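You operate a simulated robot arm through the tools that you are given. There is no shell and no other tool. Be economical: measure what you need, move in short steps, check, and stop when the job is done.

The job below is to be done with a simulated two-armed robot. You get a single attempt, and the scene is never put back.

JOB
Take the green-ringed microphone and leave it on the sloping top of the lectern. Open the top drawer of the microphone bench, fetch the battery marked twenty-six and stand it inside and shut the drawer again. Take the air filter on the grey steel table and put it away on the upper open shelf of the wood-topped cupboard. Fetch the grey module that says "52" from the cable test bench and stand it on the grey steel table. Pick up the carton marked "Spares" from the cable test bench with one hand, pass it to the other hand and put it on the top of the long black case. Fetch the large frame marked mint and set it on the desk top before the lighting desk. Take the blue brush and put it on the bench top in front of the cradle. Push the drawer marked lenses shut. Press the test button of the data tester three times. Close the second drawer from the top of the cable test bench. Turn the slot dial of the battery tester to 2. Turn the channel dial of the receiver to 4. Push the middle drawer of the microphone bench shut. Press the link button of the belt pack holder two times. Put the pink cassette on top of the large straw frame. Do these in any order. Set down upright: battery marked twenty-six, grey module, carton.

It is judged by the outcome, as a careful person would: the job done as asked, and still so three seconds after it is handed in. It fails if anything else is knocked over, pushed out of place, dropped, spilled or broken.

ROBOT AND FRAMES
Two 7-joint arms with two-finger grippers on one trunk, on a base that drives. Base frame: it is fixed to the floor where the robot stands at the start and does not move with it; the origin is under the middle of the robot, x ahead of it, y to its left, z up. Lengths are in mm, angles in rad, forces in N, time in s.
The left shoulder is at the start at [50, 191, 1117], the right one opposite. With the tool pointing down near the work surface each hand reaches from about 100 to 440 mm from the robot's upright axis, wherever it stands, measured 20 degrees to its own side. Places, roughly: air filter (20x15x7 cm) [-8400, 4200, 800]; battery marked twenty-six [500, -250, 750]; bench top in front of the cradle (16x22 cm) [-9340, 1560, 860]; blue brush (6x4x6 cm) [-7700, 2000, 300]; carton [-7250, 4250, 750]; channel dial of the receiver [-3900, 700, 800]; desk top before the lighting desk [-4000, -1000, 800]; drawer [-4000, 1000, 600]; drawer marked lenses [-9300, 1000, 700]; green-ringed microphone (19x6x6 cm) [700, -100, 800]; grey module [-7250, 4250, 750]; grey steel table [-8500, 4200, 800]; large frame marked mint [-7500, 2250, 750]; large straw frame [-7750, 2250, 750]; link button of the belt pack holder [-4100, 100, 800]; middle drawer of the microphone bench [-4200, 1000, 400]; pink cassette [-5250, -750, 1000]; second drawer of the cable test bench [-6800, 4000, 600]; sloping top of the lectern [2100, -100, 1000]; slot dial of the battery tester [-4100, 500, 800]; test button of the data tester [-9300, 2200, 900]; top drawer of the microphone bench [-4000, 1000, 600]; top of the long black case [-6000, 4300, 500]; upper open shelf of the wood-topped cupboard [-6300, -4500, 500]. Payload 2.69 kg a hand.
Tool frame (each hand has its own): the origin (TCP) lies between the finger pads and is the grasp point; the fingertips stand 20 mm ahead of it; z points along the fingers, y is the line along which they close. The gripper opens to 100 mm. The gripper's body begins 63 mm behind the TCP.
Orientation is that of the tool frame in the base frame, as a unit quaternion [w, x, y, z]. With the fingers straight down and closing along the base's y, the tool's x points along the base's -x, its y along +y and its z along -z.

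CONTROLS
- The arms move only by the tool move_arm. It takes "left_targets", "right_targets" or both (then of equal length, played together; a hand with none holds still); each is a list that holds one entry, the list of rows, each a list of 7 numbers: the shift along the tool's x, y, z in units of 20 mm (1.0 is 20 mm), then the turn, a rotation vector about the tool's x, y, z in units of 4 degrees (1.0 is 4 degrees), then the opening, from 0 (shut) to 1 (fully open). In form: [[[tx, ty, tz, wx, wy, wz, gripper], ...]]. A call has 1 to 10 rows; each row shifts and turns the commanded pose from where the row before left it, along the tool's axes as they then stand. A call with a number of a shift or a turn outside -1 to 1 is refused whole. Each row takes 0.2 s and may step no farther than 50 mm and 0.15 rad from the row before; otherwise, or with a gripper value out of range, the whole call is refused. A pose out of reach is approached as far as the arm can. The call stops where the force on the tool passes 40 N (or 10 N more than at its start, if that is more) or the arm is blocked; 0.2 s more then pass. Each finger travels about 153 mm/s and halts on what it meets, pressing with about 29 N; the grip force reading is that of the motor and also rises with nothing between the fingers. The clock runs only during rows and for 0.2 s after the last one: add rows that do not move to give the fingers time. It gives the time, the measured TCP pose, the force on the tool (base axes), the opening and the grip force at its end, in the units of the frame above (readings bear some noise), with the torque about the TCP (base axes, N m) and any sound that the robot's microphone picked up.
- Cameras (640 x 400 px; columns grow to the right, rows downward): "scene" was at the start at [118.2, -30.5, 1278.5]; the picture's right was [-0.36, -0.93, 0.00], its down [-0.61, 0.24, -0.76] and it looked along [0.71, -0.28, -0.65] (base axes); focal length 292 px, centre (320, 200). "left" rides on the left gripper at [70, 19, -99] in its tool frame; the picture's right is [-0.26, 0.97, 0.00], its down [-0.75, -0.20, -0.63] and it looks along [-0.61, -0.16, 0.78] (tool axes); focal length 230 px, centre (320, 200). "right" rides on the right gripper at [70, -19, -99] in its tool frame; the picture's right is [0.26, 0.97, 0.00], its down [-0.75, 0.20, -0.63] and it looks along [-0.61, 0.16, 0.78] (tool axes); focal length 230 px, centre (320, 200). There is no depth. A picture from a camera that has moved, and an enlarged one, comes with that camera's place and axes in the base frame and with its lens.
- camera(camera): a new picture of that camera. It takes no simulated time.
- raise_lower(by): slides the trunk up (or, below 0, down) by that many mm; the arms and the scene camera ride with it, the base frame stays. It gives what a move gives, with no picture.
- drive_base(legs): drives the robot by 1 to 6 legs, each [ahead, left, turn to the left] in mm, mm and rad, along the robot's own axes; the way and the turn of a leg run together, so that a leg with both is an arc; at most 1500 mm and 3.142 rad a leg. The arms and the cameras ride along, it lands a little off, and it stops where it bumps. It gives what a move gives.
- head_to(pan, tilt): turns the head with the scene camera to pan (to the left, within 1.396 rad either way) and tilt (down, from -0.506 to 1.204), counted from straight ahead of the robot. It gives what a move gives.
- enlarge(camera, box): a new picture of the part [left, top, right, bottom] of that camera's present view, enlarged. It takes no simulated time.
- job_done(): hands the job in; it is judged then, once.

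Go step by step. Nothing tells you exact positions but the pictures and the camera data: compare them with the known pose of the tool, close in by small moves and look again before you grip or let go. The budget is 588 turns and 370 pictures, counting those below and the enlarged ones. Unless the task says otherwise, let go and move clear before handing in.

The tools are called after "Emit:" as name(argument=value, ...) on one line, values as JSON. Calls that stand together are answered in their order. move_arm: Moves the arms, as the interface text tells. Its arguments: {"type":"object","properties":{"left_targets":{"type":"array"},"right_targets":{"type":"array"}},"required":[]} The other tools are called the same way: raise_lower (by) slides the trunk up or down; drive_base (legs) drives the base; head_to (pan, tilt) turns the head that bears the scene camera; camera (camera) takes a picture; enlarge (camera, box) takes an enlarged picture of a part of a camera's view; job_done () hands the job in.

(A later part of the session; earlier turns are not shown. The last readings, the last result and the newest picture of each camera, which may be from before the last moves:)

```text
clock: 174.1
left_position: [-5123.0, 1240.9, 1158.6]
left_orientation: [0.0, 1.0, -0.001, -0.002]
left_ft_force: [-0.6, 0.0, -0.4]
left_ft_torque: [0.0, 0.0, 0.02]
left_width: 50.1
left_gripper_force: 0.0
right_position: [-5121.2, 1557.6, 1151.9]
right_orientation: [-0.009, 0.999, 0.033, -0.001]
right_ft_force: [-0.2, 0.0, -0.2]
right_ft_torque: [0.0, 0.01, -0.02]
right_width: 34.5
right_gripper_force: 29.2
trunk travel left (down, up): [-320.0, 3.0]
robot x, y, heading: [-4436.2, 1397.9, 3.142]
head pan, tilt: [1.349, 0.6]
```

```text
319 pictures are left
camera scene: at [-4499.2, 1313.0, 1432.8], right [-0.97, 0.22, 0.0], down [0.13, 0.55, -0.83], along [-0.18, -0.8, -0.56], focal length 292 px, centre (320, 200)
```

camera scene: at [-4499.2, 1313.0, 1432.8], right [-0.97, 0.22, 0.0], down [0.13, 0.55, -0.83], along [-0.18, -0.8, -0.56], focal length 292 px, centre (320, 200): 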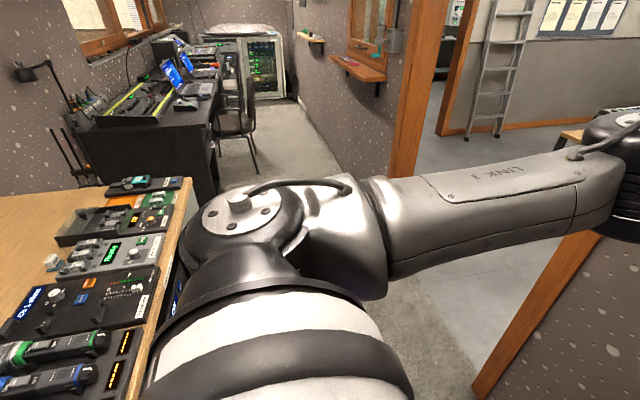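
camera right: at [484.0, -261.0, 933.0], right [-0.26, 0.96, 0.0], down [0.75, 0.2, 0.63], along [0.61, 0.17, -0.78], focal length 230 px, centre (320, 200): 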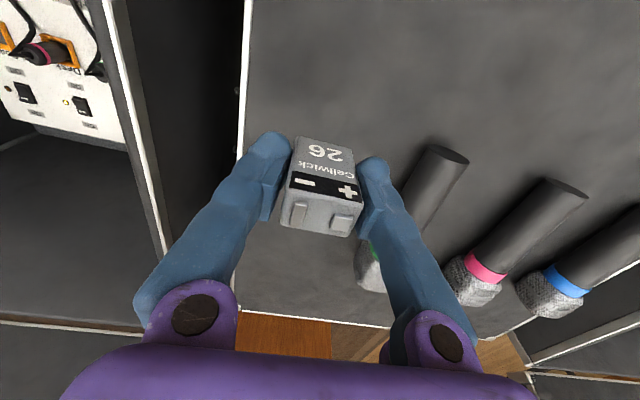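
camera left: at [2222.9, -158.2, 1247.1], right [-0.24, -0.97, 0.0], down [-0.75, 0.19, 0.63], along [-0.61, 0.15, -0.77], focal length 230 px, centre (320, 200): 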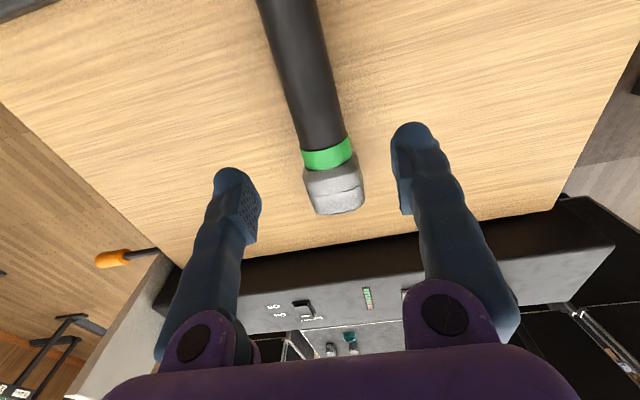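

The base met the open middle drawer. Retract the arms, move away from the bench to x≈-4800 and continue left.

Emit:
drive_base(legs=[[0, -40, 0]])

Emit:
move_arm(left_targets=[[[1, 0, 0, 0, 0, 0, 0.5], [1, 0, 0, 0, 0, 0, 0.5], [1, 0, 0, 0, 0, 0, 0.5], [1, 0, 0, 0, 0, 0, 0.5], [1, 0, 0, 0, 0, 0, 0.5], [1, 0, 0, 0, 0, 0, 0.5], [1, 0, 0, 0, 0, 0, 0.5], [1, 0, 0, 0, 0, 0, 0.5], [1, 0, 0, 0, 0, 0, 0.5], [1, 0, 0, 0, 0, 0, 0.5]]], right_targets=[[[1, 0, 0, 0, 0, 0, 0.1], [1, 0, 0, 0, 0, 0, 0.1], [1, 0, 0, 0, 0, 0, 0.1], [1, 0, 0, 0, 0, 0, 0.1], [1, 0, 0, 0, 0, 0, 0.1], [1, 0, 0, 0, 0, 0, 0.1], [1, 0, 0, 0, 0, 0, 0.1], [1, 0, 0, 0, 0, 0, 0.1], [1, 0, 0, 0, 0, 0, 0.1], [1, 0, 0, 0, 0, 0, 0.1]]])

Emit:
move_arm(left_targets=[[[1, 0, 0, 0, 0, 0, 0.5], [1, 0, 0, 0, 0, 0, 0.5], [1, 0, 0, 0, 0, 0, 0.5], [1, 0, 0, 0, 0, 0, 0.5], [1, 0, 0, 0, 0, 0, 0.5], [1, 0, 0, 0, 0, 0, 0.5]]], right_targets=[[[1, 0, 0, 0, 0, 0, 0.1], [1, 0, 0, 0, 0, 0, 0.1], [1, 0, 0, 0, 0, 0, 0.1], [1, 0, 0, 0, 0, 0, 0.1], [1, 0, 0, 0, 0, 0, 0.1], [1, 0, 0, 0, 0, 0, 0.1]]])

Emit:
drive_base(legs=[[340, 0, 0], [0, 450, 0]])

Emit:
camera(camera="scene")

```text
clock: 175.2
left_position: [-5123.8, 1278.2, 1158.9]
left_orientation: [-0.001, 1.0, 0.001, -0.002]
left_ft_force: [-0.4, 0.6, -0.1]
left_ft_torque: [-0.01, 0.01, 0.01]
left_width: 49.9
left_gripper_force: 0.0
right_position: [-5123.0, 1599.1, 1152.7]
right_orientation: [-0.009, 0.999, 0.034, -0.001]
right_ft_force: [-0.2, -0.2, -1.1]
right_ft_torque: [-0.04, 0.0, -0.02]
right_width: 34.8
right_gripper_force: 29.4
trunk travel left (down, up): [-320.0, 3.0]
robot x, y, heading: [-4440.0, 1438.7, 3.135]
head pan, tilt: [1.349, 0.6]
```

```text
clock: 177.4
left_position: [-4921.8, 1278.5, 1159.2]
left_orientation: [0.0, 1.0, 0.001, -0.003]
left_ft_force: [0.7, -0.4, -0.2]
left_ft_torque: [-0.01, 0.04, 0.01]
left_width: 50.0
left_gripper_force: 0.1
right_position: [-4920.7, 1611.0, 1152.5]
right_orientation: [-0.008, 0.999, 0.033, -0.001]
right_ft_force: [-0.1, 0.7, -0.6]
right_ft_torque: [-0.02, 0.0, 0.02]
right_width: 34.7
right_gripper_force: 29.1
trunk travel left (down, up): [-320.0, 3.0]
robot x, y, heading: [-4440.2, 1436.9, 3.136]
head pan, tilt: [1.349, 0.6]
```

```text
clock: 178.8
left_position: [-4802.2, 1277.4, 1158.8]
left_orientation: [0.0, 1.0, 0.002, -0.003]
left_ft_force: [-0.1, 0.3, -0.2]
left_ft_torque: [0.0, 0.01, 0.02]
left_width: 50.3
left_gripper_force: 0.0
right_position: [-4801.9, 1618.8, 1153.0]
right_orientation: [-0.008, 0.999, 0.033, -0.001]
right_ft_force: [0.3, 0.1, -1.0]
right_ft_torque: [-0.02, 0.0, 0.01]
right_width: 34.7
right_gripper_force: 28.9
trunk travel left (down, up): [-320.0, 3.0]
robot x, y, heading: [-4436.5, 1436.9, 3.138]
head pan, tilt: [1.349, 0.6]
```

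```text
clock: 185.1
left_position: [-5147.7, 830.2, 1160.3]
left_orientation: [0.0, 1.0, 0.002, -0.002]
left_ft_force: [-0.4, 0.2, 0.0]
left_ft_torque: [0.03, -0.01, 0.0]
left_width: 50.1
left_gripper_force: 0.2
right_position: [-5146.4, 1171.5, 1152.4]
right_orientation: [-0.009, 0.999, 0.035, -0.001]
right_ft_force: [-0.2, -0.5, -0.3]
right_ft_torque: [0.01, 0.0, -0.02]
right_width: 34.5
right_gripper_force: 29.0
trunk travel left (down, up): [-320.0, 3.0]
robot x, y, heading: [-4779.6, 991.7, -3.146]
head pan, tilt: [1.349, 0.6]
```

```text
318 pictures are left
camera scene: at [-4842.8, 905.2, 1432.8], right [-0.98, 0.22, 0.0], down [0.12, 0.55, -0.83], along [-0.18, -0.81, -0.56], focal length 292 px, centre (320, 200)
```

scene: 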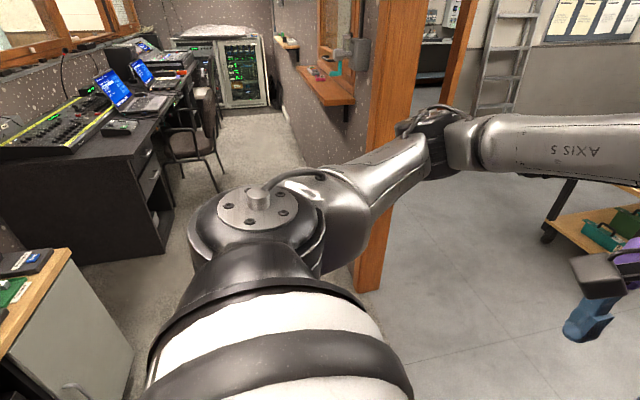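

Now turn around to face the bench (+x).

Emit:
drive_base(legs=[[-50, 0, 0], [0, 0, 3.14]])

Emit:
head_to(pan=0, tilt=0.65)

Emit:
camera(camera="scene")

```text
clock: 188.6
left_position: [-4867.7, 630.1, 1163.9]
left_orientation: [-0.002, 0.931, 0.364, -0.012]
left_ft_force: [-0.1, -0.2, -0.5]
left_ft_torque: [0.0, -0.05, 0.02]
left_width: 49.9
left_gripper_force: 0.0
right_position: [-5102.4, 886.1, 1157.9]
right_orientation: [-0.014, 0.922, 0.387, -0.011]
right_ft_force: [0.2, 0.3, -0.6]
right_ft_torque: [0.03, 0.0, 0.0]
right_width: 34.7
right_gripper_force: 29.6
trunk travel left (down, up): [-320.0, 3.0]
robot x, y, heading: [-4726.5, 991.8, -2.397]
head pan, tilt: [1.349, 0.6]
stopped in leg 2: the robot was blocked; the commanded pose is now the measured one
```

```text
clock: 190.1
left_position: [-4865.6, 632.8, 1165.7]
left_orientation: [0.0, 0.931, 0.366, -0.014]
left_ft_force: [-0.4, 0.8, -0.1]
left_ft_torque: [-0.01, -0.01, -0.01]
left_width: 50.0
left_gripper_force: 0.2
right_position: [-5101.5, 888.6, 1159.1]
right_orientation: [-0.013, 0.921, 0.389, -0.012]
right_ft_force: [-0.3, -0.2, -0.8]
right_ft_torque: [-0.02, -0.01, -0.03]
right_width: 34.6
right_gripper_force: 28.8
trunk travel left (down, up): [-320.0, 3.0]
robot x, y, heading: [-4729.2, 993.4, -2.399]
head pan, tilt: [0.0, 0.649]
```

```text
317 pictures are left
camera scene: at [-4796.0, 914.7, 1431.0], right [-0.68, 0.73, 0.01], down [0.42, 0.41, -0.81], along [-0.6, -0.55, -0.59], focal length 292 px, centre (320, 200)
```

scene: 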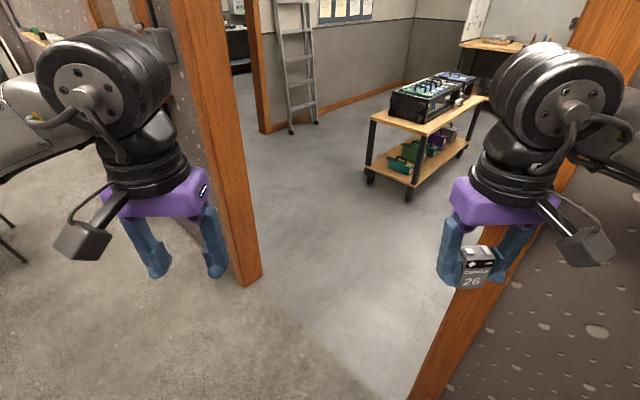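

Blocked mid-turn; I look to the right for contact.

Emit:
head_to(pan=-1.35, tilt=0.6)

Emit:
camera(camera="scene")

Emit:
head_to(pan=1.35, tilt=0.9)

Emit:
camera(camera="scene")

```text
clock: 191.6
left_position: [-4866.9, 632.5, 1166.1]
left_orientation: [0.0, 0.931, 0.365, -0.014]
left_ft_force: [-0.7, -0.4, -0.7]
left_ft_torque: [0.01, 0.01, 0.01]
left_width: 49.8
left_gripper_force: 0.1
right_position: [-5101.8, 888.7, 1158.8]
right_orientation: [-0.012, 0.921, 0.389, -0.011]
right_ft_force: [0.4, 0.1, -0.1]
right_ft_torque: [0.0, 0.0, 0.03]
right_width: 34.9
right_gripper_force: 29.5
trunk travel left (down, up): [-320.0, 3.0]
robot x, y, heading: [-4728.7, 997.2, -2.389]
head pan, tilt: [-1.349, 0.6]
```

```text
316 pictures are left
camera scene: at [-4805.1, 1023.7, 1434.7], right [0.57, 0.82, -0.02], down [0.45, -0.33, -0.83], along [-0.69, 0.46, -0.55], focal length 292 px, centre (320, 200)
```

scene: 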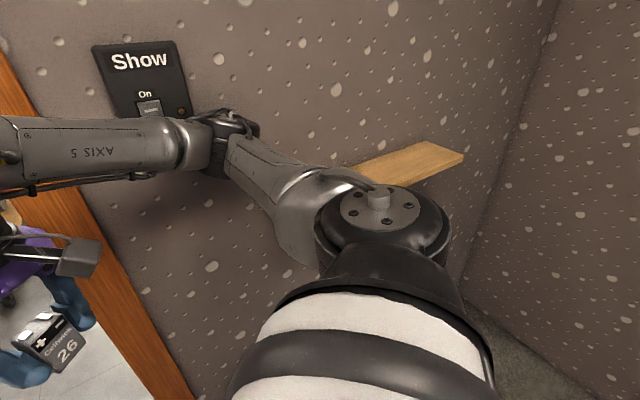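

```text
clock: 194.0
left_position: [-4866.1, 633.9, 1166.1]
left_orientation: [0.0, 0.93, 0.367, -0.014]
left_ft_force: [0.0, -1.0, 0.0]
left_ft_torque: [0.01, 0.01, 0.01]
left_width: 50.0
left_gripper_force: 0.0
right_position: [-5102.2, 888.5, 1158.7]
right_orientation: [-0.013, 0.921, 0.389, -0.011]
right_ft_force: [0.3, -0.2, -0.1]
right_ft_torque: [-0.04, 0.01, 0.01]
right_width: 34.5
right_gripper_force: 28.5
trunk travel left (down, up): [-320.0, 3.0]
robot x, y, heading: [-4727.9, 994.0, -2.393]
head pan, tilt: [1.349, 0.901]
```

```text
315 pictures are left
camera scene: at [-4695.1, 908.1, 1408.1], right [-0.87, -0.5, 0.02], down [-0.41, 0.67, -0.62], along [0.29, -0.54, -0.79], focal length 292 px, centre (320, 200)
```

scene: 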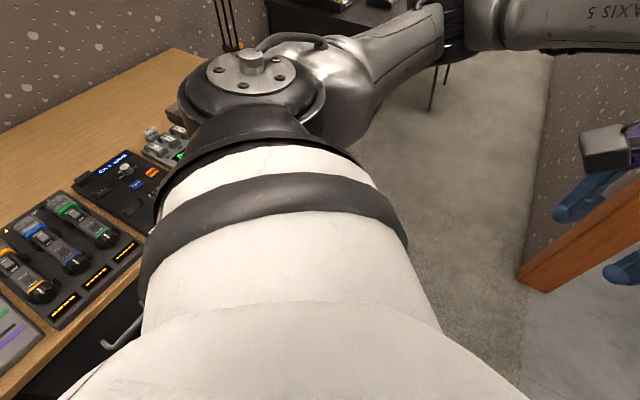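

My right elbow touched the wall by the "Show" switch. Rotate back, shift toward y≈350 where the doorway gives elbow room, and check the switch meanwhile.

Emit:
drive_base(legs=[[0, 0, -0.15], [60, 0, 0], [0, 0, -0.58], [-110, 0, 0]])

Emit:
head_to(pan=-0.6, tilt=0.2)

Emit:
camera(camera="scene")

```text
clock: 195.7
left_position: [-4966.9, 630.8, 1163.8]
left_orientation: [-0.001, 0.958, 0.288, -0.009]
left_ft_force: [0.7, -0.4, -0.2]
left_ft_torque: [0.0, 0.0, 0.01]
left_width: 49.8
left_gripper_force: 0.1
right_position: [-5158.4, 926.1, 1150.3]
right_orientation: [-0.016, 0.953, 0.304, 0.004]
right_ft_force: [0.3, -0.2, -0.8]
right_ft_torque: [0.01, 0.0, 0.01]
right_width: 34.7
right_gripper_force: 28.8
trunk travel left (down, up): [-320.0, 3.0]
robot x, y, heading: [-4763.6, 964.3, -2.561]
head pan, tilt: [1.349, 0.901]
stopped in leg 2: the robot was blocked; the commanded pose is now the measured one
```

```text
clock: 197.6
left_position: [-4965.2, 632.3, 1165.2]
left_orientation: [0.0, 0.957, 0.289, -0.012]
left_ft_force: [0.1, -0.3, -0.5]
left_ft_torque: [0.02, -0.01, 0.0]
left_width: 50.1
left_gripper_force: 0.0
right_position: [-5155.6, 925.9, 1150.0]
right_orientation: [-0.016, 0.951, 0.308, 0.001]
right_ft_force: [-1.2, 0.2, -0.7]
right_ft_torque: [-0.02, 0.01, -0.01]
right_width: 34.7
right_gripper_force: 29.2
trunk travel left (down, up): [-320.0, 3.0]
robot x, y, heading: [-4766.9, 962.1, -2.555]
head pan, tilt: [-0.6, 0.201]
```

```text
314 pictures are left
camera scene: at [-4871.0, 948.8, 1471.7], right [0.02, 1.0, 0.0], down [0.18, -0.01, -0.98], along [-0.98, 0.01, -0.18], focal length 292 px, centre (320, 200)
```

scene: 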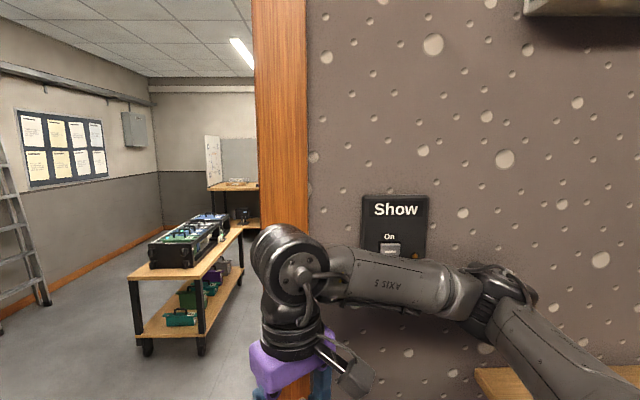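

Emit:
drive_base(legs=[[-85, 56, 0], [0, 0, -0.58]])

Emit:
enlarge(camera="scene", box=[220, 100, 620, 350])

```text
clock: 200.3
left_position: [-5030.4, 806.8, 1159.4]
left_orientation: [0.0, 1.0, -0.001, -0.001]
left_ft_force: [-0.1, 0.1, -0.5]
left_ft_torque: [0.01, -0.02, 0.04]
left_width: 49.7
left_gripper_force: 0.1
right_position: [-5027.2, 1156.2, 1143.0]
right_orientation: [-0.011, 1.0, 0.019, 0.015]
right_ft_force: [0.2, 0.3, -0.8]
right_ft_torque: [0.02, 0.03, 0.02]
right_width: 34.7
right_gripper_force: 29.2
trunk travel left (down, up): [-320.0, 3.0]
robot x, y, heading: [-4665.3, 970.4, 3.139]
head pan, tilt: [-0.6, 0.201]
```

```text
1.60 times, centred on (420, 225) of scene
camera zoom: at [-4782.7, 1018.9, 1469.6], right [0.57, 0.82, 0.0], down [0.16, -0.11, -0.98], along [-0.81, 0.56, -0.2], focal length 467 px, centre (160, 160)
```

zoom: 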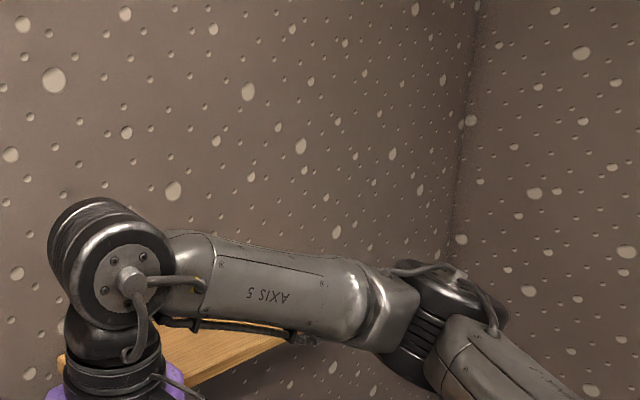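

Shift to y≈400 and turn there.

Emit:
drive_base(legs=[[0, 570, 0], [0, 0, 1.6], [0, 0, 1.54]])

Emit:
head_to(pan=0.2, tilt=0.7)

Emit:
camera(camera="scene")

```text
clock: 213.4
left_position: [-4300.4, 547.4, 1159.5]
left_orientation: [0.002, 0.013, 1.0, 0.001]
left_ft_force: [-0.3, -0.3, 0.0]
left_ft_torque: [0.03, 0.03, -0.03]
left_width: 50.0
left_gripper_force: 0.0
right_position: [-4312.5, 196.3, 1142.6]
right_orientation: [-0.015, -0.006, 1.0, -0.011]
right_ft_force: [-1.2, -0.6, -0.4]
right_ft_torque: [-0.01, -0.03, -0.01]
right_width: 34.9
right_gripper_force: 28.7
trunk travel left (down, up): [-320.0, 3.0]
robot x, y, heading: [-4668.5, 398.5, -0.03]
head pan, tilt: [-0.6, 0.201]
```

```text
clock: 214.6
left_position: [-4299.3, 547.8, 1159.4]
left_orientation: [0.001, 0.013, 1.0, 0.001]
left_ft_force: [0.6, -0.5, 1.1]
left_ft_torque: [0.04, -0.03, 0.04]
left_width: 50.1
left_gripper_force: 0.1
right_position: [-4311.9, 196.5, 1142.6]
right_orientation: [-0.015, -0.007, 1.0, -0.011]
right_ft_force: [-1.0, 0.4, -1.0]
right_ft_torque: [0.02, -0.03, -0.01]
right_width: 34.5
right_gripper_force: 29.1
trunk travel left (down, up): [-320.0, 3.0]
robot x, y, heading: [-4667.5, 395.3, -0.024]
head pan, tilt: [0.201, 0.7]
```

```text
312 pictures are left
camera scene: at [-4545.8, 409.7, 1424.2], right [0.17, -0.99, 0.0], down [-0.63, -0.11, -0.77], along [0.75, 0.13, -0.64], focal length 292 px, centre (320, 200)
```

scene: 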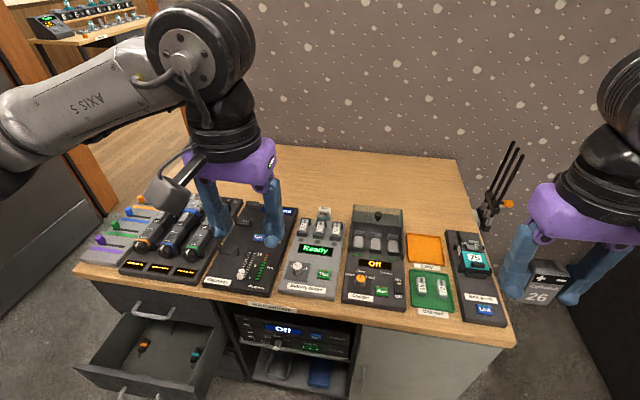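

A good view of the bench: drawers at left (middle one open), receiver, battery tester, charger and belt-pack holder along the front. I zoom in.

Emit:
enlarge(camera="scene", box=[200, 190, 360, 310])

Emit:
enlarge(camera="scene", box=[340, 200, 520, 340])

Emit:
enlarge(camera="scene", box=[60, 240, 260, 400])

```text
3.33 times, centred on (280, 250) of scene
camera zoom: at [-4545.8, 409.7, 1424.2], right [0.17, -0.99, 0.0], down [-0.63, -0.11, -0.77], along [0.75, 0.13, -0.64], focal length 973 px, centre (453, 33)
```

zoom: 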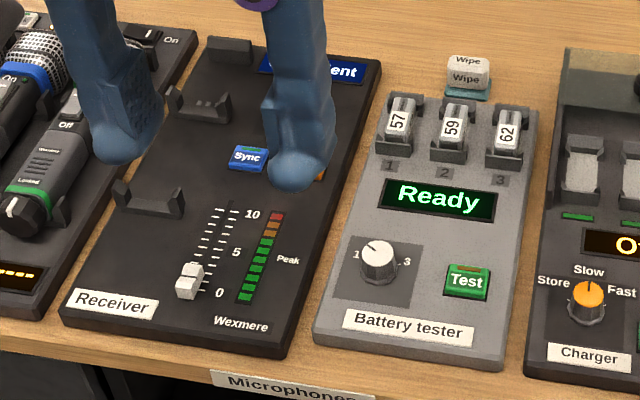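

```text
2.86 times, centred on (430, 270) of scene
camera zoom: at [-4545.8, 409.7, 1424.2], right [0.17, -0.99, 0.0], down [-0.63, -0.11, -0.77], along [0.75, 0.13, -0.64], focal length 834 px, centre (6, 0)
```

zoom: 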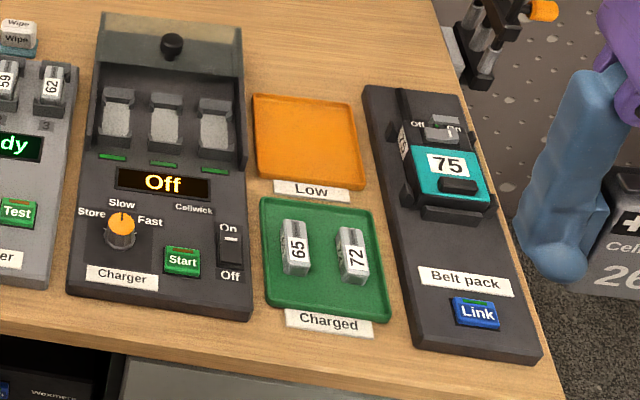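

```text
2.50 times, centred on (160, 320) of scene
camera zoom: at [-4545.8, 409.7, 1424.2], right [0.17, -0.99, 0.0], down [-0.63, -0.11, -0.77], along [0.75, 0.13, -0.64], focal length 730 px, centre (720, -100)
```

zoom: 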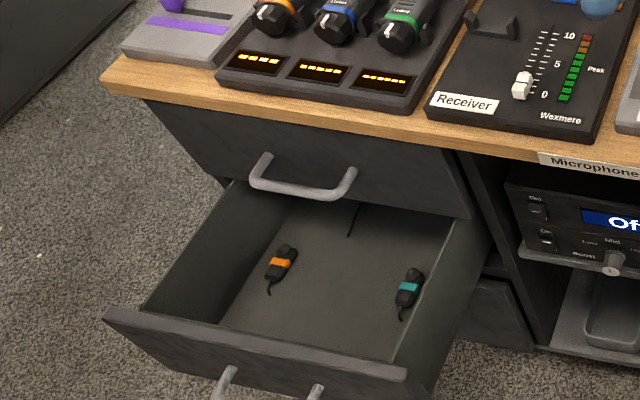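

I take the hand cameras' views to triangulate heights.

Emit:
camera(camera="right")

Emit:
camera(camera="left")

```text
308 pictures are left
camera right: at [-4378.9, 179.3, 1243.7], right [-0.27, 0.96, -0.01], down [0.77, 0.22, 0.6], along [0.58, 0.15, -0.8], focal length 230 px, centre (320, 200)
```

right: 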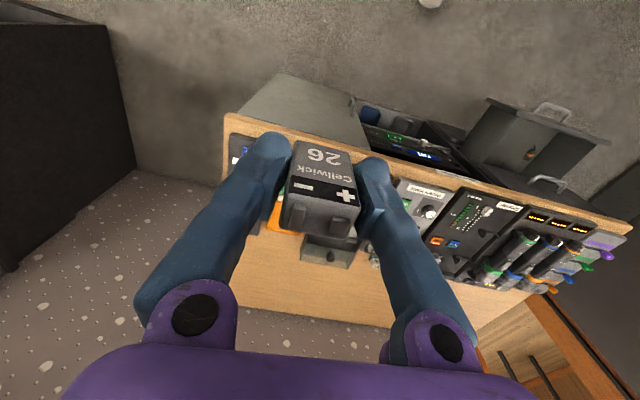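

```text
307 pictures are left
camera left: at [-4370.1, 568.4, 1257.3], right [0.28, 0.96, 0.0], down [0.74, -0.22, 0.63], along [0.61, -0.18, -0.77], focal length 230 px, centre (320, 200)
```

left: 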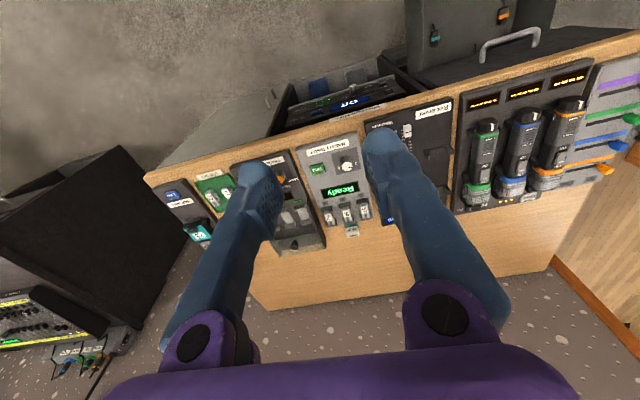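

Bench: front edge x≈-4187, y 37–1155, top z≈765; the knob is at (-4093, 551, 800). The middle drawer's front is at x≈-4350, y 777–1130. I move to y≈900 and lower the trunk.

Emit:
drive_base(legs=[[-70, 0, 0.024], [0, 510, 0]])

Emit:
raise_lower(by=-290)

Emit:
head_to(pan=0.0, tilt=0.85)

Emit:
camera(camera="scene")

```text
clock: 220.1
left_position: [-4371.9, 1065.3, 1159.3]
left_orientation: [0.002, 0.001, 1.0, 0.0]
left_ft_force: [0.9, -0.2, -1.2]
left_ft_torque: [0.02, 0.0, 0.04]
left_width: 50.1
left_gripper_force: 0.1
right_position: [-4374.6, 714.4, 1142.3]
right_orientation: [-0.014, -0.019, 1.0, -0.01]
right_ft_force: [-0.2, -0.4, 0.5]
right_ft_torque: [-0.02, 0.01, 0.0]
right_width: 34.6
right_gripper_force: 29.0
trunk travel left (down, up): [-320.0, 3.0]
robot x, y, heading: [-4736.5, 905.7, -0.004]
head pan, tilt: [0.201, 0.7]
```

```text
clock: 223.1
left_position: [-4371.9, 1064.0, 869.8]
left_orientation: [0.001, 0.002, 1.0, 0.001]
left_ft_force: [-0.2, -0.1, -0.3]
left_ft_torque: [-0.02, -0.02, 0.02]
left_width: 50.1
left_gripper_force: 0.0
right_position: [-4375.4, 714.1, 853.0]
right_orientation: [-0.015, -0.018, 1.0, -0.011]
right_ft_force: [-0.3, -0.3, -0.7]
right_ft_torque: [-0.01, -0.02, 0.01]
right_width: 34.9
right_gripper_force: 28.6
trunk travel left (down, up): [-30.0, 293.0]
robot x, y, heading: [-4738.2, 907.1, -0.009]
head pan, tilt: [0.201, 0.7]
```

```text
clock: 223.8
left_position: [-4370.4, 1064.6, 868.8]
left_orientation: [0.002, 0.002, 1.0, -0.001]
left_ft_force: [-0.1, 0.7, 0.3]
left_ft_torque: [0.01, -0.03, 0.01]
left_width: 49.7
left_gripper_force: 0.1
right_position: [-4374.9, 714.7, 853.2]
right_orientation: [-0.015, -0.019, 1.0, -0.011]
right_ft_force: [-0.6, -0.3, -0.5]
right_ft_torque: [0.01, 0.0, 0.0]
right_width: 34.6
right_gripper_force: 28.6
trunk travel left (down, up): [-30.0, 293.0]
robot x, y, heading: [-4737.9, 909.7, -0.005]
head pan, tilt: [0.0, 0.85]
```

```text
306 pictures are left
camera scene: at [-4618.7, 905.7, 1122.0], right [-0.01, -1.0, 0.0], down [-0.75, 0.0, -0.66], along [0.66, 0.0, -0.75], focal length 292 px, centre (320, 200)
```

scene: 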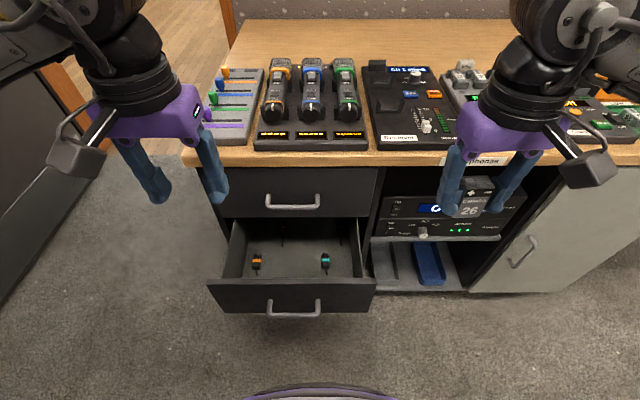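

The middle drawer's panel spans y 792–1134, z 409–553, handle at y≈963, z≈490. I pitch the left tool 40° forward, close the fingers and line up with the panel.

Emit:
move_arm(left_targets=[[[0, -0.5, 0, 0, -1, 0, 0], [0, -0.5, 0, 0, -1, 0, 0], [0, -0.5, 0, 0, -1, 0, 0], [0, -0.5, 0, 0, -1, 0, 0], [0, -0.5, 0, 0, -1, 0, 0], [0, -0.5, 0, 0, -1, 0, 0], [0, -0.5, 0, 0, -1, 0, 0], [0, -0.5, 0, 0, -1, 0, 0], [0, -0.5, 0, 0, -1, 0, 0], [0, -0.5, 0, 0, -1, 0, 0]]])

```text
clock: 226.0
left_position: [-4369.8, 964.5, 869.7]
left_orientation: [0.345, 0.003, 0.939, -0.002]
left_ft_force: [0.5, 0.4, -0.4]
left_ft_torque: [-0.01, 0.03, 0.02]
left_width: 0.0
left_gripper_force: 28.9
right_position: [-4375.8, 714.3, 853.2]
right_orientation: [-0.014, -0.018, 1.0, -0.011]
right_ft_force: [1.1, 0.3, -0.3]
right_ft_torque: [-0.01, 0.0, -0.01]
right_width: 34.8
right_gripper_force: 28.7
trunk travel left (down, up): [-30.0, 293.0]
robot x, y, heading: [-4734.4, 909.0, -0.006]
head pan, tilt: [0.0, 0.85]
```

Emit:
move_arm(left_targets=[[[0.98, 0, 0.7, 0, 0, 0, 0], [0.98, 0, 0.7, 0, 0, 0, 0], [0.98, 0, 0.7, 0, 0, 0, 0], [0.98, 0, 0.7, 0, 0, 0, 0], [0.98, 0, 0.8, 0, 0, 0, 0], [0.98, 0, 0.8, 0, 0, 0, 0], [0.98, 0, 0.8, 0, 0, 0, 0], [0.98, 0, 0.8, 0, 0, 0, 0], [0.98, 0, 0.8, 0, 0, 0, 0], [0.98, 0, 0.8, 0, 0, 0, 0]]])

Emit:
move_arm(left_targets=[[[0.95, 0, 0.9, 0, 0, 0, 0], [0.95, 0, 0.9, 0, 0, 0, 0], [0.4, 0, 0.7, 0, 0, 0, 0]]])

Emit:
camera(camera="scene")

```text
clock: 228.4
left_position: [-4393.9, 960.9, 640.3]
left_orientation: [0.368, -0.027, 0.929, -0.004]
left_ft_force: [0.1, 0.9, -0.3]
left_ft_torque: [0.03, -0.02, -0.03]
left_width: 0.2
left_gripper_force: 28.4
right_position: [-4375.1, 714.2, 852.2]
right_orientation: [-0.014, -0.018, 1.0, -0.011]
right_ft_force: [0.0, 0.2, -0.5]
right_ft_torque: [0.0, 0.0, 0.02]
right_width: 34.7
right_gripper_force: 28.5
trunk travel left (down, up): [-30.0, 293.0]
robot x, y, heading: [-4733.3, 905.1, -0.009]
head pan, tilt: [0.0, 0.85]
stopped in row 10 (left hand): the arm was blocked; the commanded pose is now the measured one
```

```text
clock: 229.2
left_position: [-4393.7, 957.7, 571.8]
left_orientation: [0.369, -0.027, 0.929, -0.006]
left_ft_force: [0.7, 0.4, -0.2]
left_ft_torque: [0.03, -0.01, 0.0]
left_width: 0.1
left_gripper_force: 29.4
right_position: [-4376.2, 713.5, 852.3]
right_orientation: [-0.015, -0.018, 1.0, -0.011]
right_ft_force: [0.6, -0.3, -0.5]
right_ft_torque: [-0.01, 0.02, 0.02]
right_width: 34.6
right_gripper_force: 28.7
trunk travel left (down, up): [-30.0, 293.0]
robot x, y, heading: [-4738.4, 905.3, -0.009]
head pan, tilt: [0.0, 0.85]
```

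```text
305 pictures are left
camera scene: at [-4618.7, 905.6, 1121.9], right [-0.01, -1.0, 0.0], down [-0.75, 0.01, -0.66], along [0.66, 0.0, -0.75], focal length 292 px, centre (320, 200)
```

scene: 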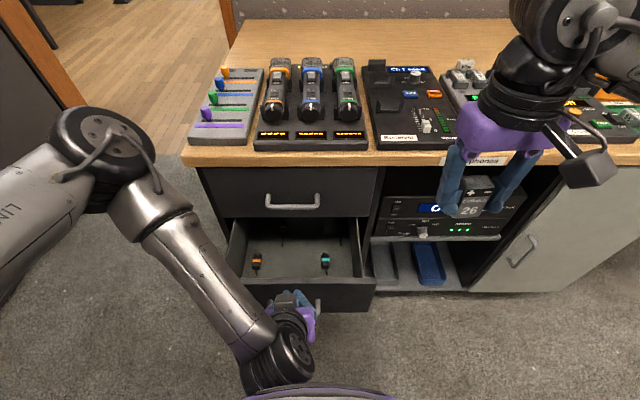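

Advance to touch the panel above the handle, then push straight forward.

Emit:
move_arm(left_targets=[[[0, 0.1, 0.9, 0, 0, 0, 0], [0, 0, 0.9, 0, 0, 0, 0], [-0.727, 0, 0.686, 0, 0, 0, 0], [-0.727, 0, 0.686, 0, 0, 0, 0], [-0.727, 0, 0.686, 0, 0, 0, 0]]])

Emit:
camera(camera="scene")

```text
clock: 230.4
left_position: [-4310.8, 963.2, 545.7]
left_orientation: [0.366, -0.026, 0.93, -0.005]
left_ft_force: [0.2, 0.6, 1.1]
left_ft_torque: [0.01, -0.03, -0.01]
left_width: 0.0
left_gripper_force: 28.7
right_position: [-4373.9, 714.7, 853.8]
right_orientation: [-0.015, -0.018, 1.0, -0.01]
right_ft_force: [1.3, -0.8, -1.2]
right_ft_torque: [-0.01, 0.04, 0.0]
right_width: 34.9
right_gripper_force: 29.0
trunk travel left (down, up): [-30.0, 293.0]
robot x, y, heading: [-4738.5, 907.2, -0.007]
head pan, tilt: [0.0, 0.85]
```

```text
304 pictures are left
camera scene: at [-4618.7, 905.7, 1121.9], right [-0.01, -1.0, 0.0], down [-0.75, 0.01, -0.66], along [0.66, 0.0, -0.75], focal length 292 px, centre (320, 200)
```

scene: 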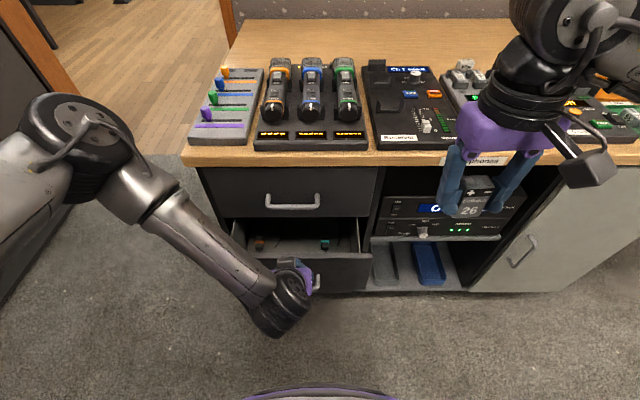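

The drawer slides. Continue pushing until it seats.

Emit:
move_arm(left_targets=[[[-0.727, 0, 0.686, 0, 0, 0, 0], [-0.727, 0, 0.686, 0, 0, 0, 0], [-0.727, 0, 0.686, 0, 0, 0, 0], [-0.727, 0, 0.686, 0, 0, 0, 0], [-0.727, 0, 0.686, 0, 0, 0, 0], [-0.4, 0, 0.38, 0, 0, 0, 0], [-0.4, 0, 0.38, 0, 0, 0, 0]]])

Emit:
camera(camera="scene")

```text
clock: 232.0
left_position: [-4191.8, 970.3, 544.1]
left_orientation: [0.365, -0.026, 0.93, -0.005]
left_ft_force: [-16.0, 2.4, 4.2]
left_ft_torque: [-0.08, -0.05, -0.06]
left_width: 0.0
left_gripper_force: 28.9
right_position: [-4375.4, 713.8, 853.9]
right_orientation: [-0.014, -0.018, 1.0, -0.011]
right_ft_force: [0.0, -0.4, -0.6]
right_ft_torque: [0.0, -0.03, 0.03]
right_width: 34.5
right_gripper_force: 29.2
trunk travel left (down, up): [-30.0, 293.0]
robot x, y, heading: [-4736.2, 900.6, -0.006]
head pan, tilt: [0.0, 0.85]
```

```text
303 pictures are left
camera scene: at [-4619.9, 905.8, 1122.2], right [-0.01, -1.0, 0.0], down [-0.75, 0.0, -0.66], along [0.66, 0.0, -0.75], focal length 292 px, centre (320, 200)
```

scene: 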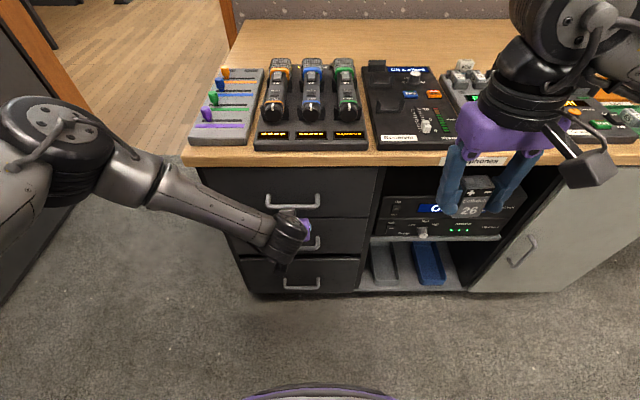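

Emit:
move_arm(left_targets=[[[-0.25, 0, 0.24, 0, 0, 0, 0], [-0.25, 0, 0.24, 0, 0, 0, 0]]])

Emit:
enlarge(camera="scene", box=[190, 140, 390, 300])

```text
clock: 232.4
left_position: [-4192.5, 969.5, 541.7]
left_orientation: [0.36, -0.025, 0.933, -0.005]
left_ft_force: [-6.7, -0.4, 1.7]
left_ft_torque: [0.01, -0.21, -0.04]
left_width: 0.0
left_gripper_force: 28.7
right_position: [-4376.3, 714.5, 852.9]
right_orientation: [-0.015, -0.019, 1.0, -0.011]
right_ft_force: [0.3, 0.4, -0.3]
right_ft_torque: [-0.01, 0.02, 0.01]
right_width: 34.7
right_gripper_force: 28.6
trunk travel left (down, up): [-30.0, 293.0]
robot x, y, heading: [-4737.1, 904.4, -0.0]
head pan, tilt: [0.0, 0.85]
stopped in row 1 (left hand): the force on the tool passed its limit at 47 N (the readings are from after the stop); the commanded pose is now the measured one
```

```text
2.50 times, centred on (290, 220) of scene
camera zoom: at [-4619.6, 905.8, 1121.9], right [-0.01, -1.0, 0.0], down [-0.75, 0.0, -0.66], along [0.66, 0.0, -0.75], focal length 730 px, centre (395, 150)
```

zoom: 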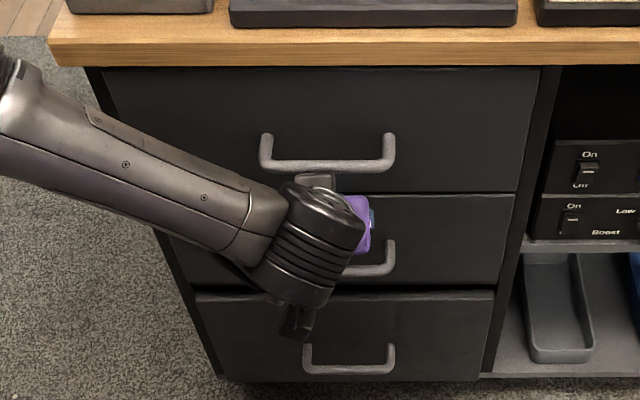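

The middle drawer is shut. Now I retract, rise to the top handle (y≈965, z≈643), and roll the gripper 90° so it can pinch the bar.

Emit:
move_arm(left_targets=[[[0.87, 0, -0.82, 0, 0, 0, 0], [0.87, 0, -0.82, 0, 0, 0, 0], [0.87, 0, -0.82, 0, 0, 0, 0], [0.87, 0, -0.82, 0, 0, 0, 0], [0.87, 0, -0.82, 0, 0, 0, 0], [-0.96, 0, -0.66, 0, 0, 0, 0.2], [-0.96, 0, -0.66, 0, 0, 0, 0.4], [-0.96, 0, -0.66, 0, 0, 0, 0.5], [-0.96, 0, -0.66, 0, 0, 0, 0.5], [-0.96, 0, -0.66, 0, 0, 0, 0.5]]])

Emit:
move_arm(left_targets=[[[-0.9, 0, -0.6, 0, 0, 1, 0.5], [-0.9, 0, -0.6, 0, 0, 1, 0.5], [0, 0, 0, 0, 0, 1, 0.5], [0, 0, 0, 0, 0, 1, 0.5], [0, 0, 0, 0, 0, 1, 0.5], [0, 0, 0, 0, 0, 1, 0.5], [0, 0, 0, 0, 0, 1, 0.5], [0, 0, 0, 0, 0, 1, 0.5], [0, 0, 0, 0, 0, 1, 0.5], [0, 0, 0, 0, 0, 1, 0.5]]])

Emit:
move_arm(left_targets=[[[0, 0, 0, 0, 0, 1, 0.5], [0, 0, 0, 0, 0, 1, 0.5], [0, 0, 0, 0, 0, 1, 0.5], [0, 0, 0, 0, 0, 1, 0.5], [0, 0, 0, 0, 0, 1, 0.5], [0, 0, 0, 0, 0, 1, 0.5], [0, 0, 0, 0, 0, 1, 0.5], [0, 0, 0, 0, 0, 1, 0.5], [0, 0, 0, 0, 0, 1, 0.5], [0, 0, 0, 0, 0, 1, 0.5]]])

Emit:
camera(camera="scene")

```text
clock: 234.6
left_position: [-4281.4, 968.1, 656.7]
left_orientation: [0.361, -0.024, 0.932, -0.005]
left_ft_force: [-0.1, -0.5, -0.3]
left_ft_torque: [-0.02, 0.01, 0.01]
left_width: 50.1
left_gripper_force: 0.0
right_position: [-4375.5, 714.9, 852.2]
right_orientation: [-0.014, -0.018, 1.0, -0.011]
right_ft_force: [-0.1, 0.3, -0.5]
right_ft_torque: [0.0, 0.02, -0.04]
right_width: 34.7
right_gripper_force: 29.5
trunk travel left (down, up): [-30.0, 293.0]
robot x, y, heading: [-4734.7, 907.7, -0.008]
head pan, tilt: [0.0, 0.85]
```

```text
clock: 236.8
left_position: [-4273.1, 970.0, 699.3]
left_orientation: [0.342, 0.295, 0.884, 0.12]
left_ft_force: [0.2, -0.8, 0.0]
left_ft_torque: [0.03, -0.01, -0.03]
left_width: 50.0
left_gripper_force: 0.0
right_position: [-4375.6, 714.7, 852.8]
right_orientation: [-0.015, -0.018, 1.0, -0.011]
right_ft_force: [0.9, 0.1, -0.5]
right_ft_torque: [-0.04, -0.02, -0.01]
right_width: 34.5
right_gripper_force: 28.7
trunk travel left (down, up): [-30.0, 293.0]
robot x, y, heading: [-4733.4, 905.9, -0.002]
head pan, tilt: [0.0, 0.85]
```

```text
clock: 239.0
left_position: [-4274.6, 969.3, 699.1]
left_orientation: [0.279, 0.58, 0.73, 0.228]
left_ft_force: [0.1, 0.3, -0.7]
left_ft_torque: [-0.03, -0.01, 0.01]
left_width: 50.4
left_gripper_force: 0.1
right_position: [-4375.5, 715.1, 853.3]
right_orientation: [-0.015, -0.018, 1.0, -0.011]
right_ft_force: [0.9, 0.2, -0.7]
right_ft_torque: [0.02, 0.01, 0.02]
right_width: 34.8
right_gripper_force: 28.6
trunk travel left (down, up): [-30.0, 293.0]
robot x, y, heading: [-4736.5, 903.5, -0.007]
head pan, tilt: [0.0, 0.85]
```

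```text
301 pictures are left
camera scene: at [-4619.2, 905.8, 1121.9], right [-0.01, -1.0, 0.0], down [-0.75, 0.0, -0.66], along [0.66, 0.0, -0.75], focal length 292 px, centre (320, 200)
```

scene: 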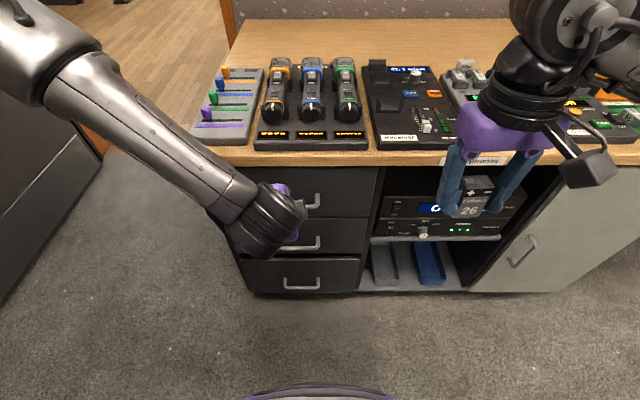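

Emit:
move_arm(left_targets=[[[0, 0, 0, 0, 0, 1, 0.5], [0, 0, 0, 0, 0, 1, 0.5], [0, 0, 0, 0, 0, 0.5, 0.5]]])

Emit:
camera(camera="left")

```text
clock: 239.8
left_position: [-4273.6, 970.2, 698.9]
left_orientation: [0.259, 0.642, 0.676, 0.252]
left_ft_force: [0.2, 0.1, 0.8]
left_ft_torque: [0.0, -0.02, 0.01]
left_width: 49.8
left_gripper_force: 0.0
right_position: [-4375.1, 714.7, 853.1]
right_orientation: [-0.014, -0.018, 1.0, -0.011]
right_ft_force: [0.0, 0.0, -0.7]
right_ft_torque: [0.0, -0.01, 0.03]
right_width: 34.6
right_gripper_force: 29.0
trunk travel left (down, up): [-30.0, 293.0]
robot x, y, heading: [-4735.1, 906.5, -0.006]
head pan, tilt: [0.0, 0.85]
```

```text
300 pictures are left
camera left: at [-4330.3, 1040.5, 781.2], right [0.72, -0.21, 0.66], down [-0.54, -0.76, 0.35], along [0.43, -0.61, -0.67], focal length 230 px, centre (320, 200)
```

left: 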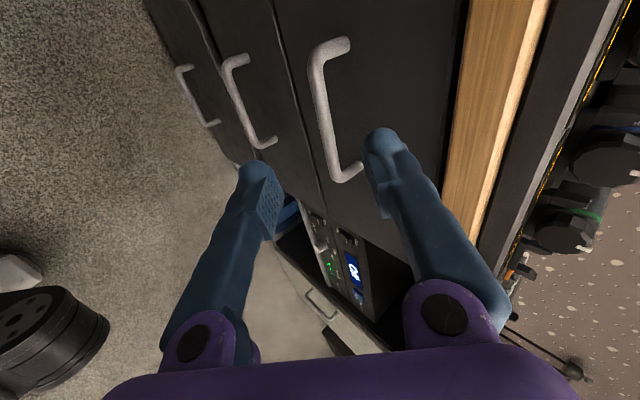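

The bar is computed at about (-4207, 965, 631), right along my tool axis. Advance with a narrower opening and check.

Emit:
move_arm(left_targets=[[[-0.1, 0.05, 1, 0, 0, 0, 0.35], [-0.1, 0.05, 1, 0, 0, 0, 0.35], [0, 0, 1, 0, 0, 0, 0.35]]])

Emit:
camera(camera="left")

Emit:
enlarge(camera="scene", box=[220, 140, 380, 260])

```text
clock: 240.6
left_position: [-4230.4, 966.1, 656.9]
left_orientation: [0.259, 0.642, 0.676, 0.251]
left_ft_force: [-0.7, -0.2, 0.5]
left_ft_torque: [0.01, 0.01, 0.01]
left_width: 34.8
left_gripper_force: 0.1
right_position: [-4375.8, 714.2, 852.8]
right_orientation: [-0.014, -0.019, 1.0, -0.011]
right_ft_force: [0.5, 0.1, -0.6]
right_ft_torque: [-0.02, -0.01, -0.03]
right_width: 34.7
right_gripper_force: 29.0
trunk travel left (down, up): [-30.0, 293.0]
robot x, y, heading: [-4738.4, 907.6, -0.005]
head pan, tilt: [0.0, 0.85]
```

```text
299 pictures are left
camera left: at [-4286.5, 1036.9, 738.5], right [0.72, -0.21, 0.66], down [-0.54, -0.76, 0.35], along [0.43, -0.61, -0.67], focal length 230 px, centre (320, 200)
```

left: 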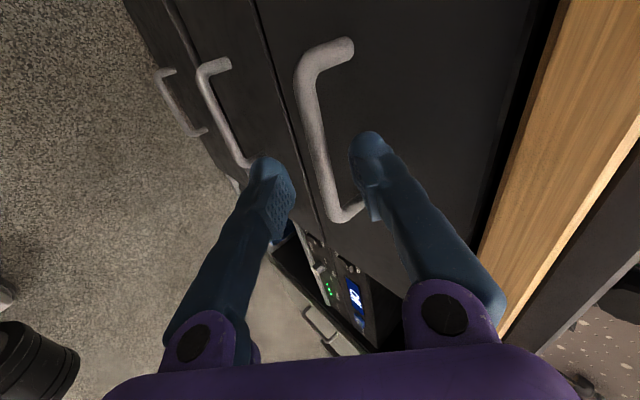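

```text
3.33 times, centred on (300, 200) of scene
camera zoom: at [-4619.1, 905.8, 1121.9], right [-0.01, -1.0, 0.0], down [-0.75, 0.0, -0.66], along [0.66, 0.0, -0.75], focal length 973 px, centre (387, 200)
```

zoom: 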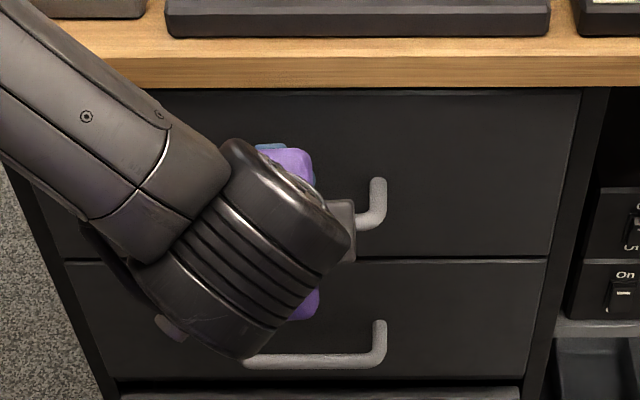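

The bar lies between the fingertips. Advance ~25 mm and close.

Emit:
move_arm(left_targets=[[[0, 0, 0.6, 0, 0, 0, 0.35], [0, 0, 0.6, 0, 0, 0, 0.35], [0, 0, 0, 0, 0, 0, 0], [0, 0, 0, 0, 0, 0, 0], [0, 0, 0, 0, 0, 0, 0]]])

Emit:
camera(camera="left")

```text
clock: 241.8
left_position: [-4214.0, 965.2, 639.3]
left_orientation: [0.259, 0.642, 0.676, 0.253]
left_ft_force: [0.9, 1.4, 6.1]
left_ft_torque: [0.52, -0.05, -0.43]
left_width: 11.1
left_gripper_force: 38.4
right_position: [-4375.5, 713.9, 852.5]
right_orientation: [-0.015, -0.018, 1.0, -0.011]
right_ft_force: [0.9, 0.0, -1.2]
right_ft_torque: [0.03, 0.02, 0.0]
right_width: 34.9
right_gripper_force: 28.9
trunk travel left (down, up): [-30.0, 293.0]
robot x, y, heading: [-4734.4, 902.6, -0.007]
head pan, tilt: [0.0, 0.85]
```

```text
297 pictures are left
camera left: at [-4271.3, 1036.4, 721.3], right [0.72, -0.21, 0.66], down [-0.54, -0.76, 0.35], along [0.43, -0.61, -0.67], focal length 230 px, centre (320, 200)
```

left: 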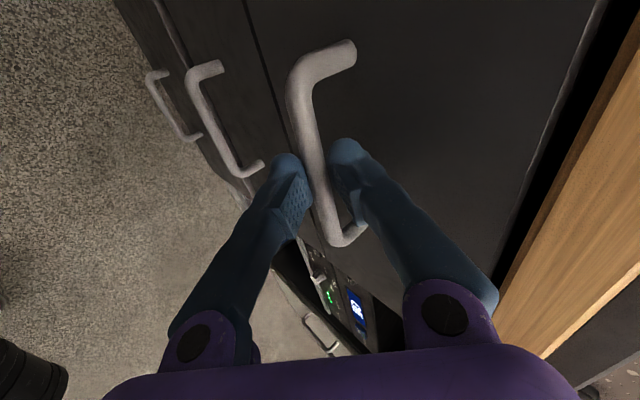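

Gripped. I pull the drawer by driving the base back gently.

Emit:
drive_base(legs=[[-60, 0, 0]])

Emit:
camera(camera="scene")

```text
clock: 242.7
left_position: [-4273.9, 965.1, 638.0]
left_orientation: [0.26, 0.641, 0.677, 0.253]
left_ft_force: [-0.7, -0.6, 7.0]
left_ft_torque: [0.49, -0.03, -0.49]
left_width: 11.0
left_gripper_force: 39.2
right_position: [-4435.5, 715.6, 853.2]
right_orientation: [-0.014, -0.019, 1.0, -0.01]
right_ft_force: [-0.2, -0.1, -1.6]
right_ft_torque: [0.0, 0.02, 0.0]
right_width: 34.7
right_gripper_force: 29.1
trunk travel left (down, up): [-30.0, 293.0]
robot x, y, heading: [-4795.8, 906.7, -0.008]
head pan, tilt: [0.0, 0.85]
```

```text
296 pictures are left
camera scene: at [-4679.1, 906.0, 1122.0], right [-0.01, -1.0, 0.0], down [-0.75, 0.0, -0.66], along [0.66, 0.0, -0.75], focal length 292 px, centre (320, 200)
```

scene: 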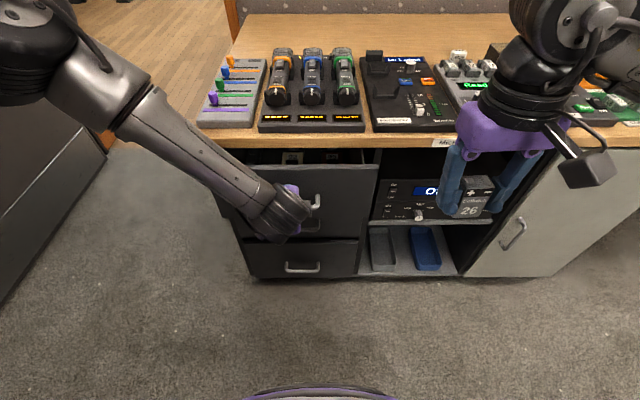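

It opens. Pull 120 mm more.

Emit:
drive_base(legs=[[-120, 0, 0]])

Emit:
camera(camera="scene")

```text
clock: 244.0
left_position: [-4392.1, 965.6, 638.5]
left_orientation: [0.26, 0.642, 0.676, 0.251]
left_ft_force: [1.1, -11.2, 2.1]
left_ft_torque: [0.17, 0.02, -0.75]
left_width: 10.9
left_gripper_force: 37.7
right_position: [-4551.8, 715.5, 852.3]
right_orientation: [-0.014, -0.02, 1.0, -0.011]
right_ft_force: [0.3, -0.4, -0.3]
right_ft_torque: [0.01, 0.03, 0.0]
right_width: 35.1
right_gripper_force: 29.2
trunk travel left (down, up): [-30.0, 293.0]
robot x, y, heading: [-4914.4, 906.2, -0.005]
head pan, tilt: [0.0, 0.85]
```

```text
295 pictures are left
camera scene: at [-4796.2, 906.3, 1121.9], right [0.0, -1.0, 0.0], down [-0.75, 0.0, -0.66], along [0.66, 0.0, -0.75], focal length 292 px, centre (320, 200)
```

scene: 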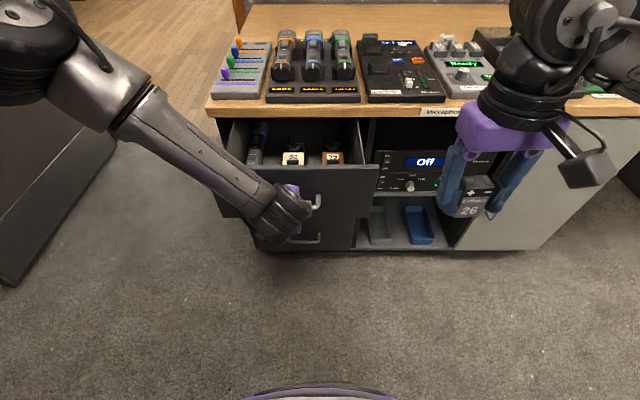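

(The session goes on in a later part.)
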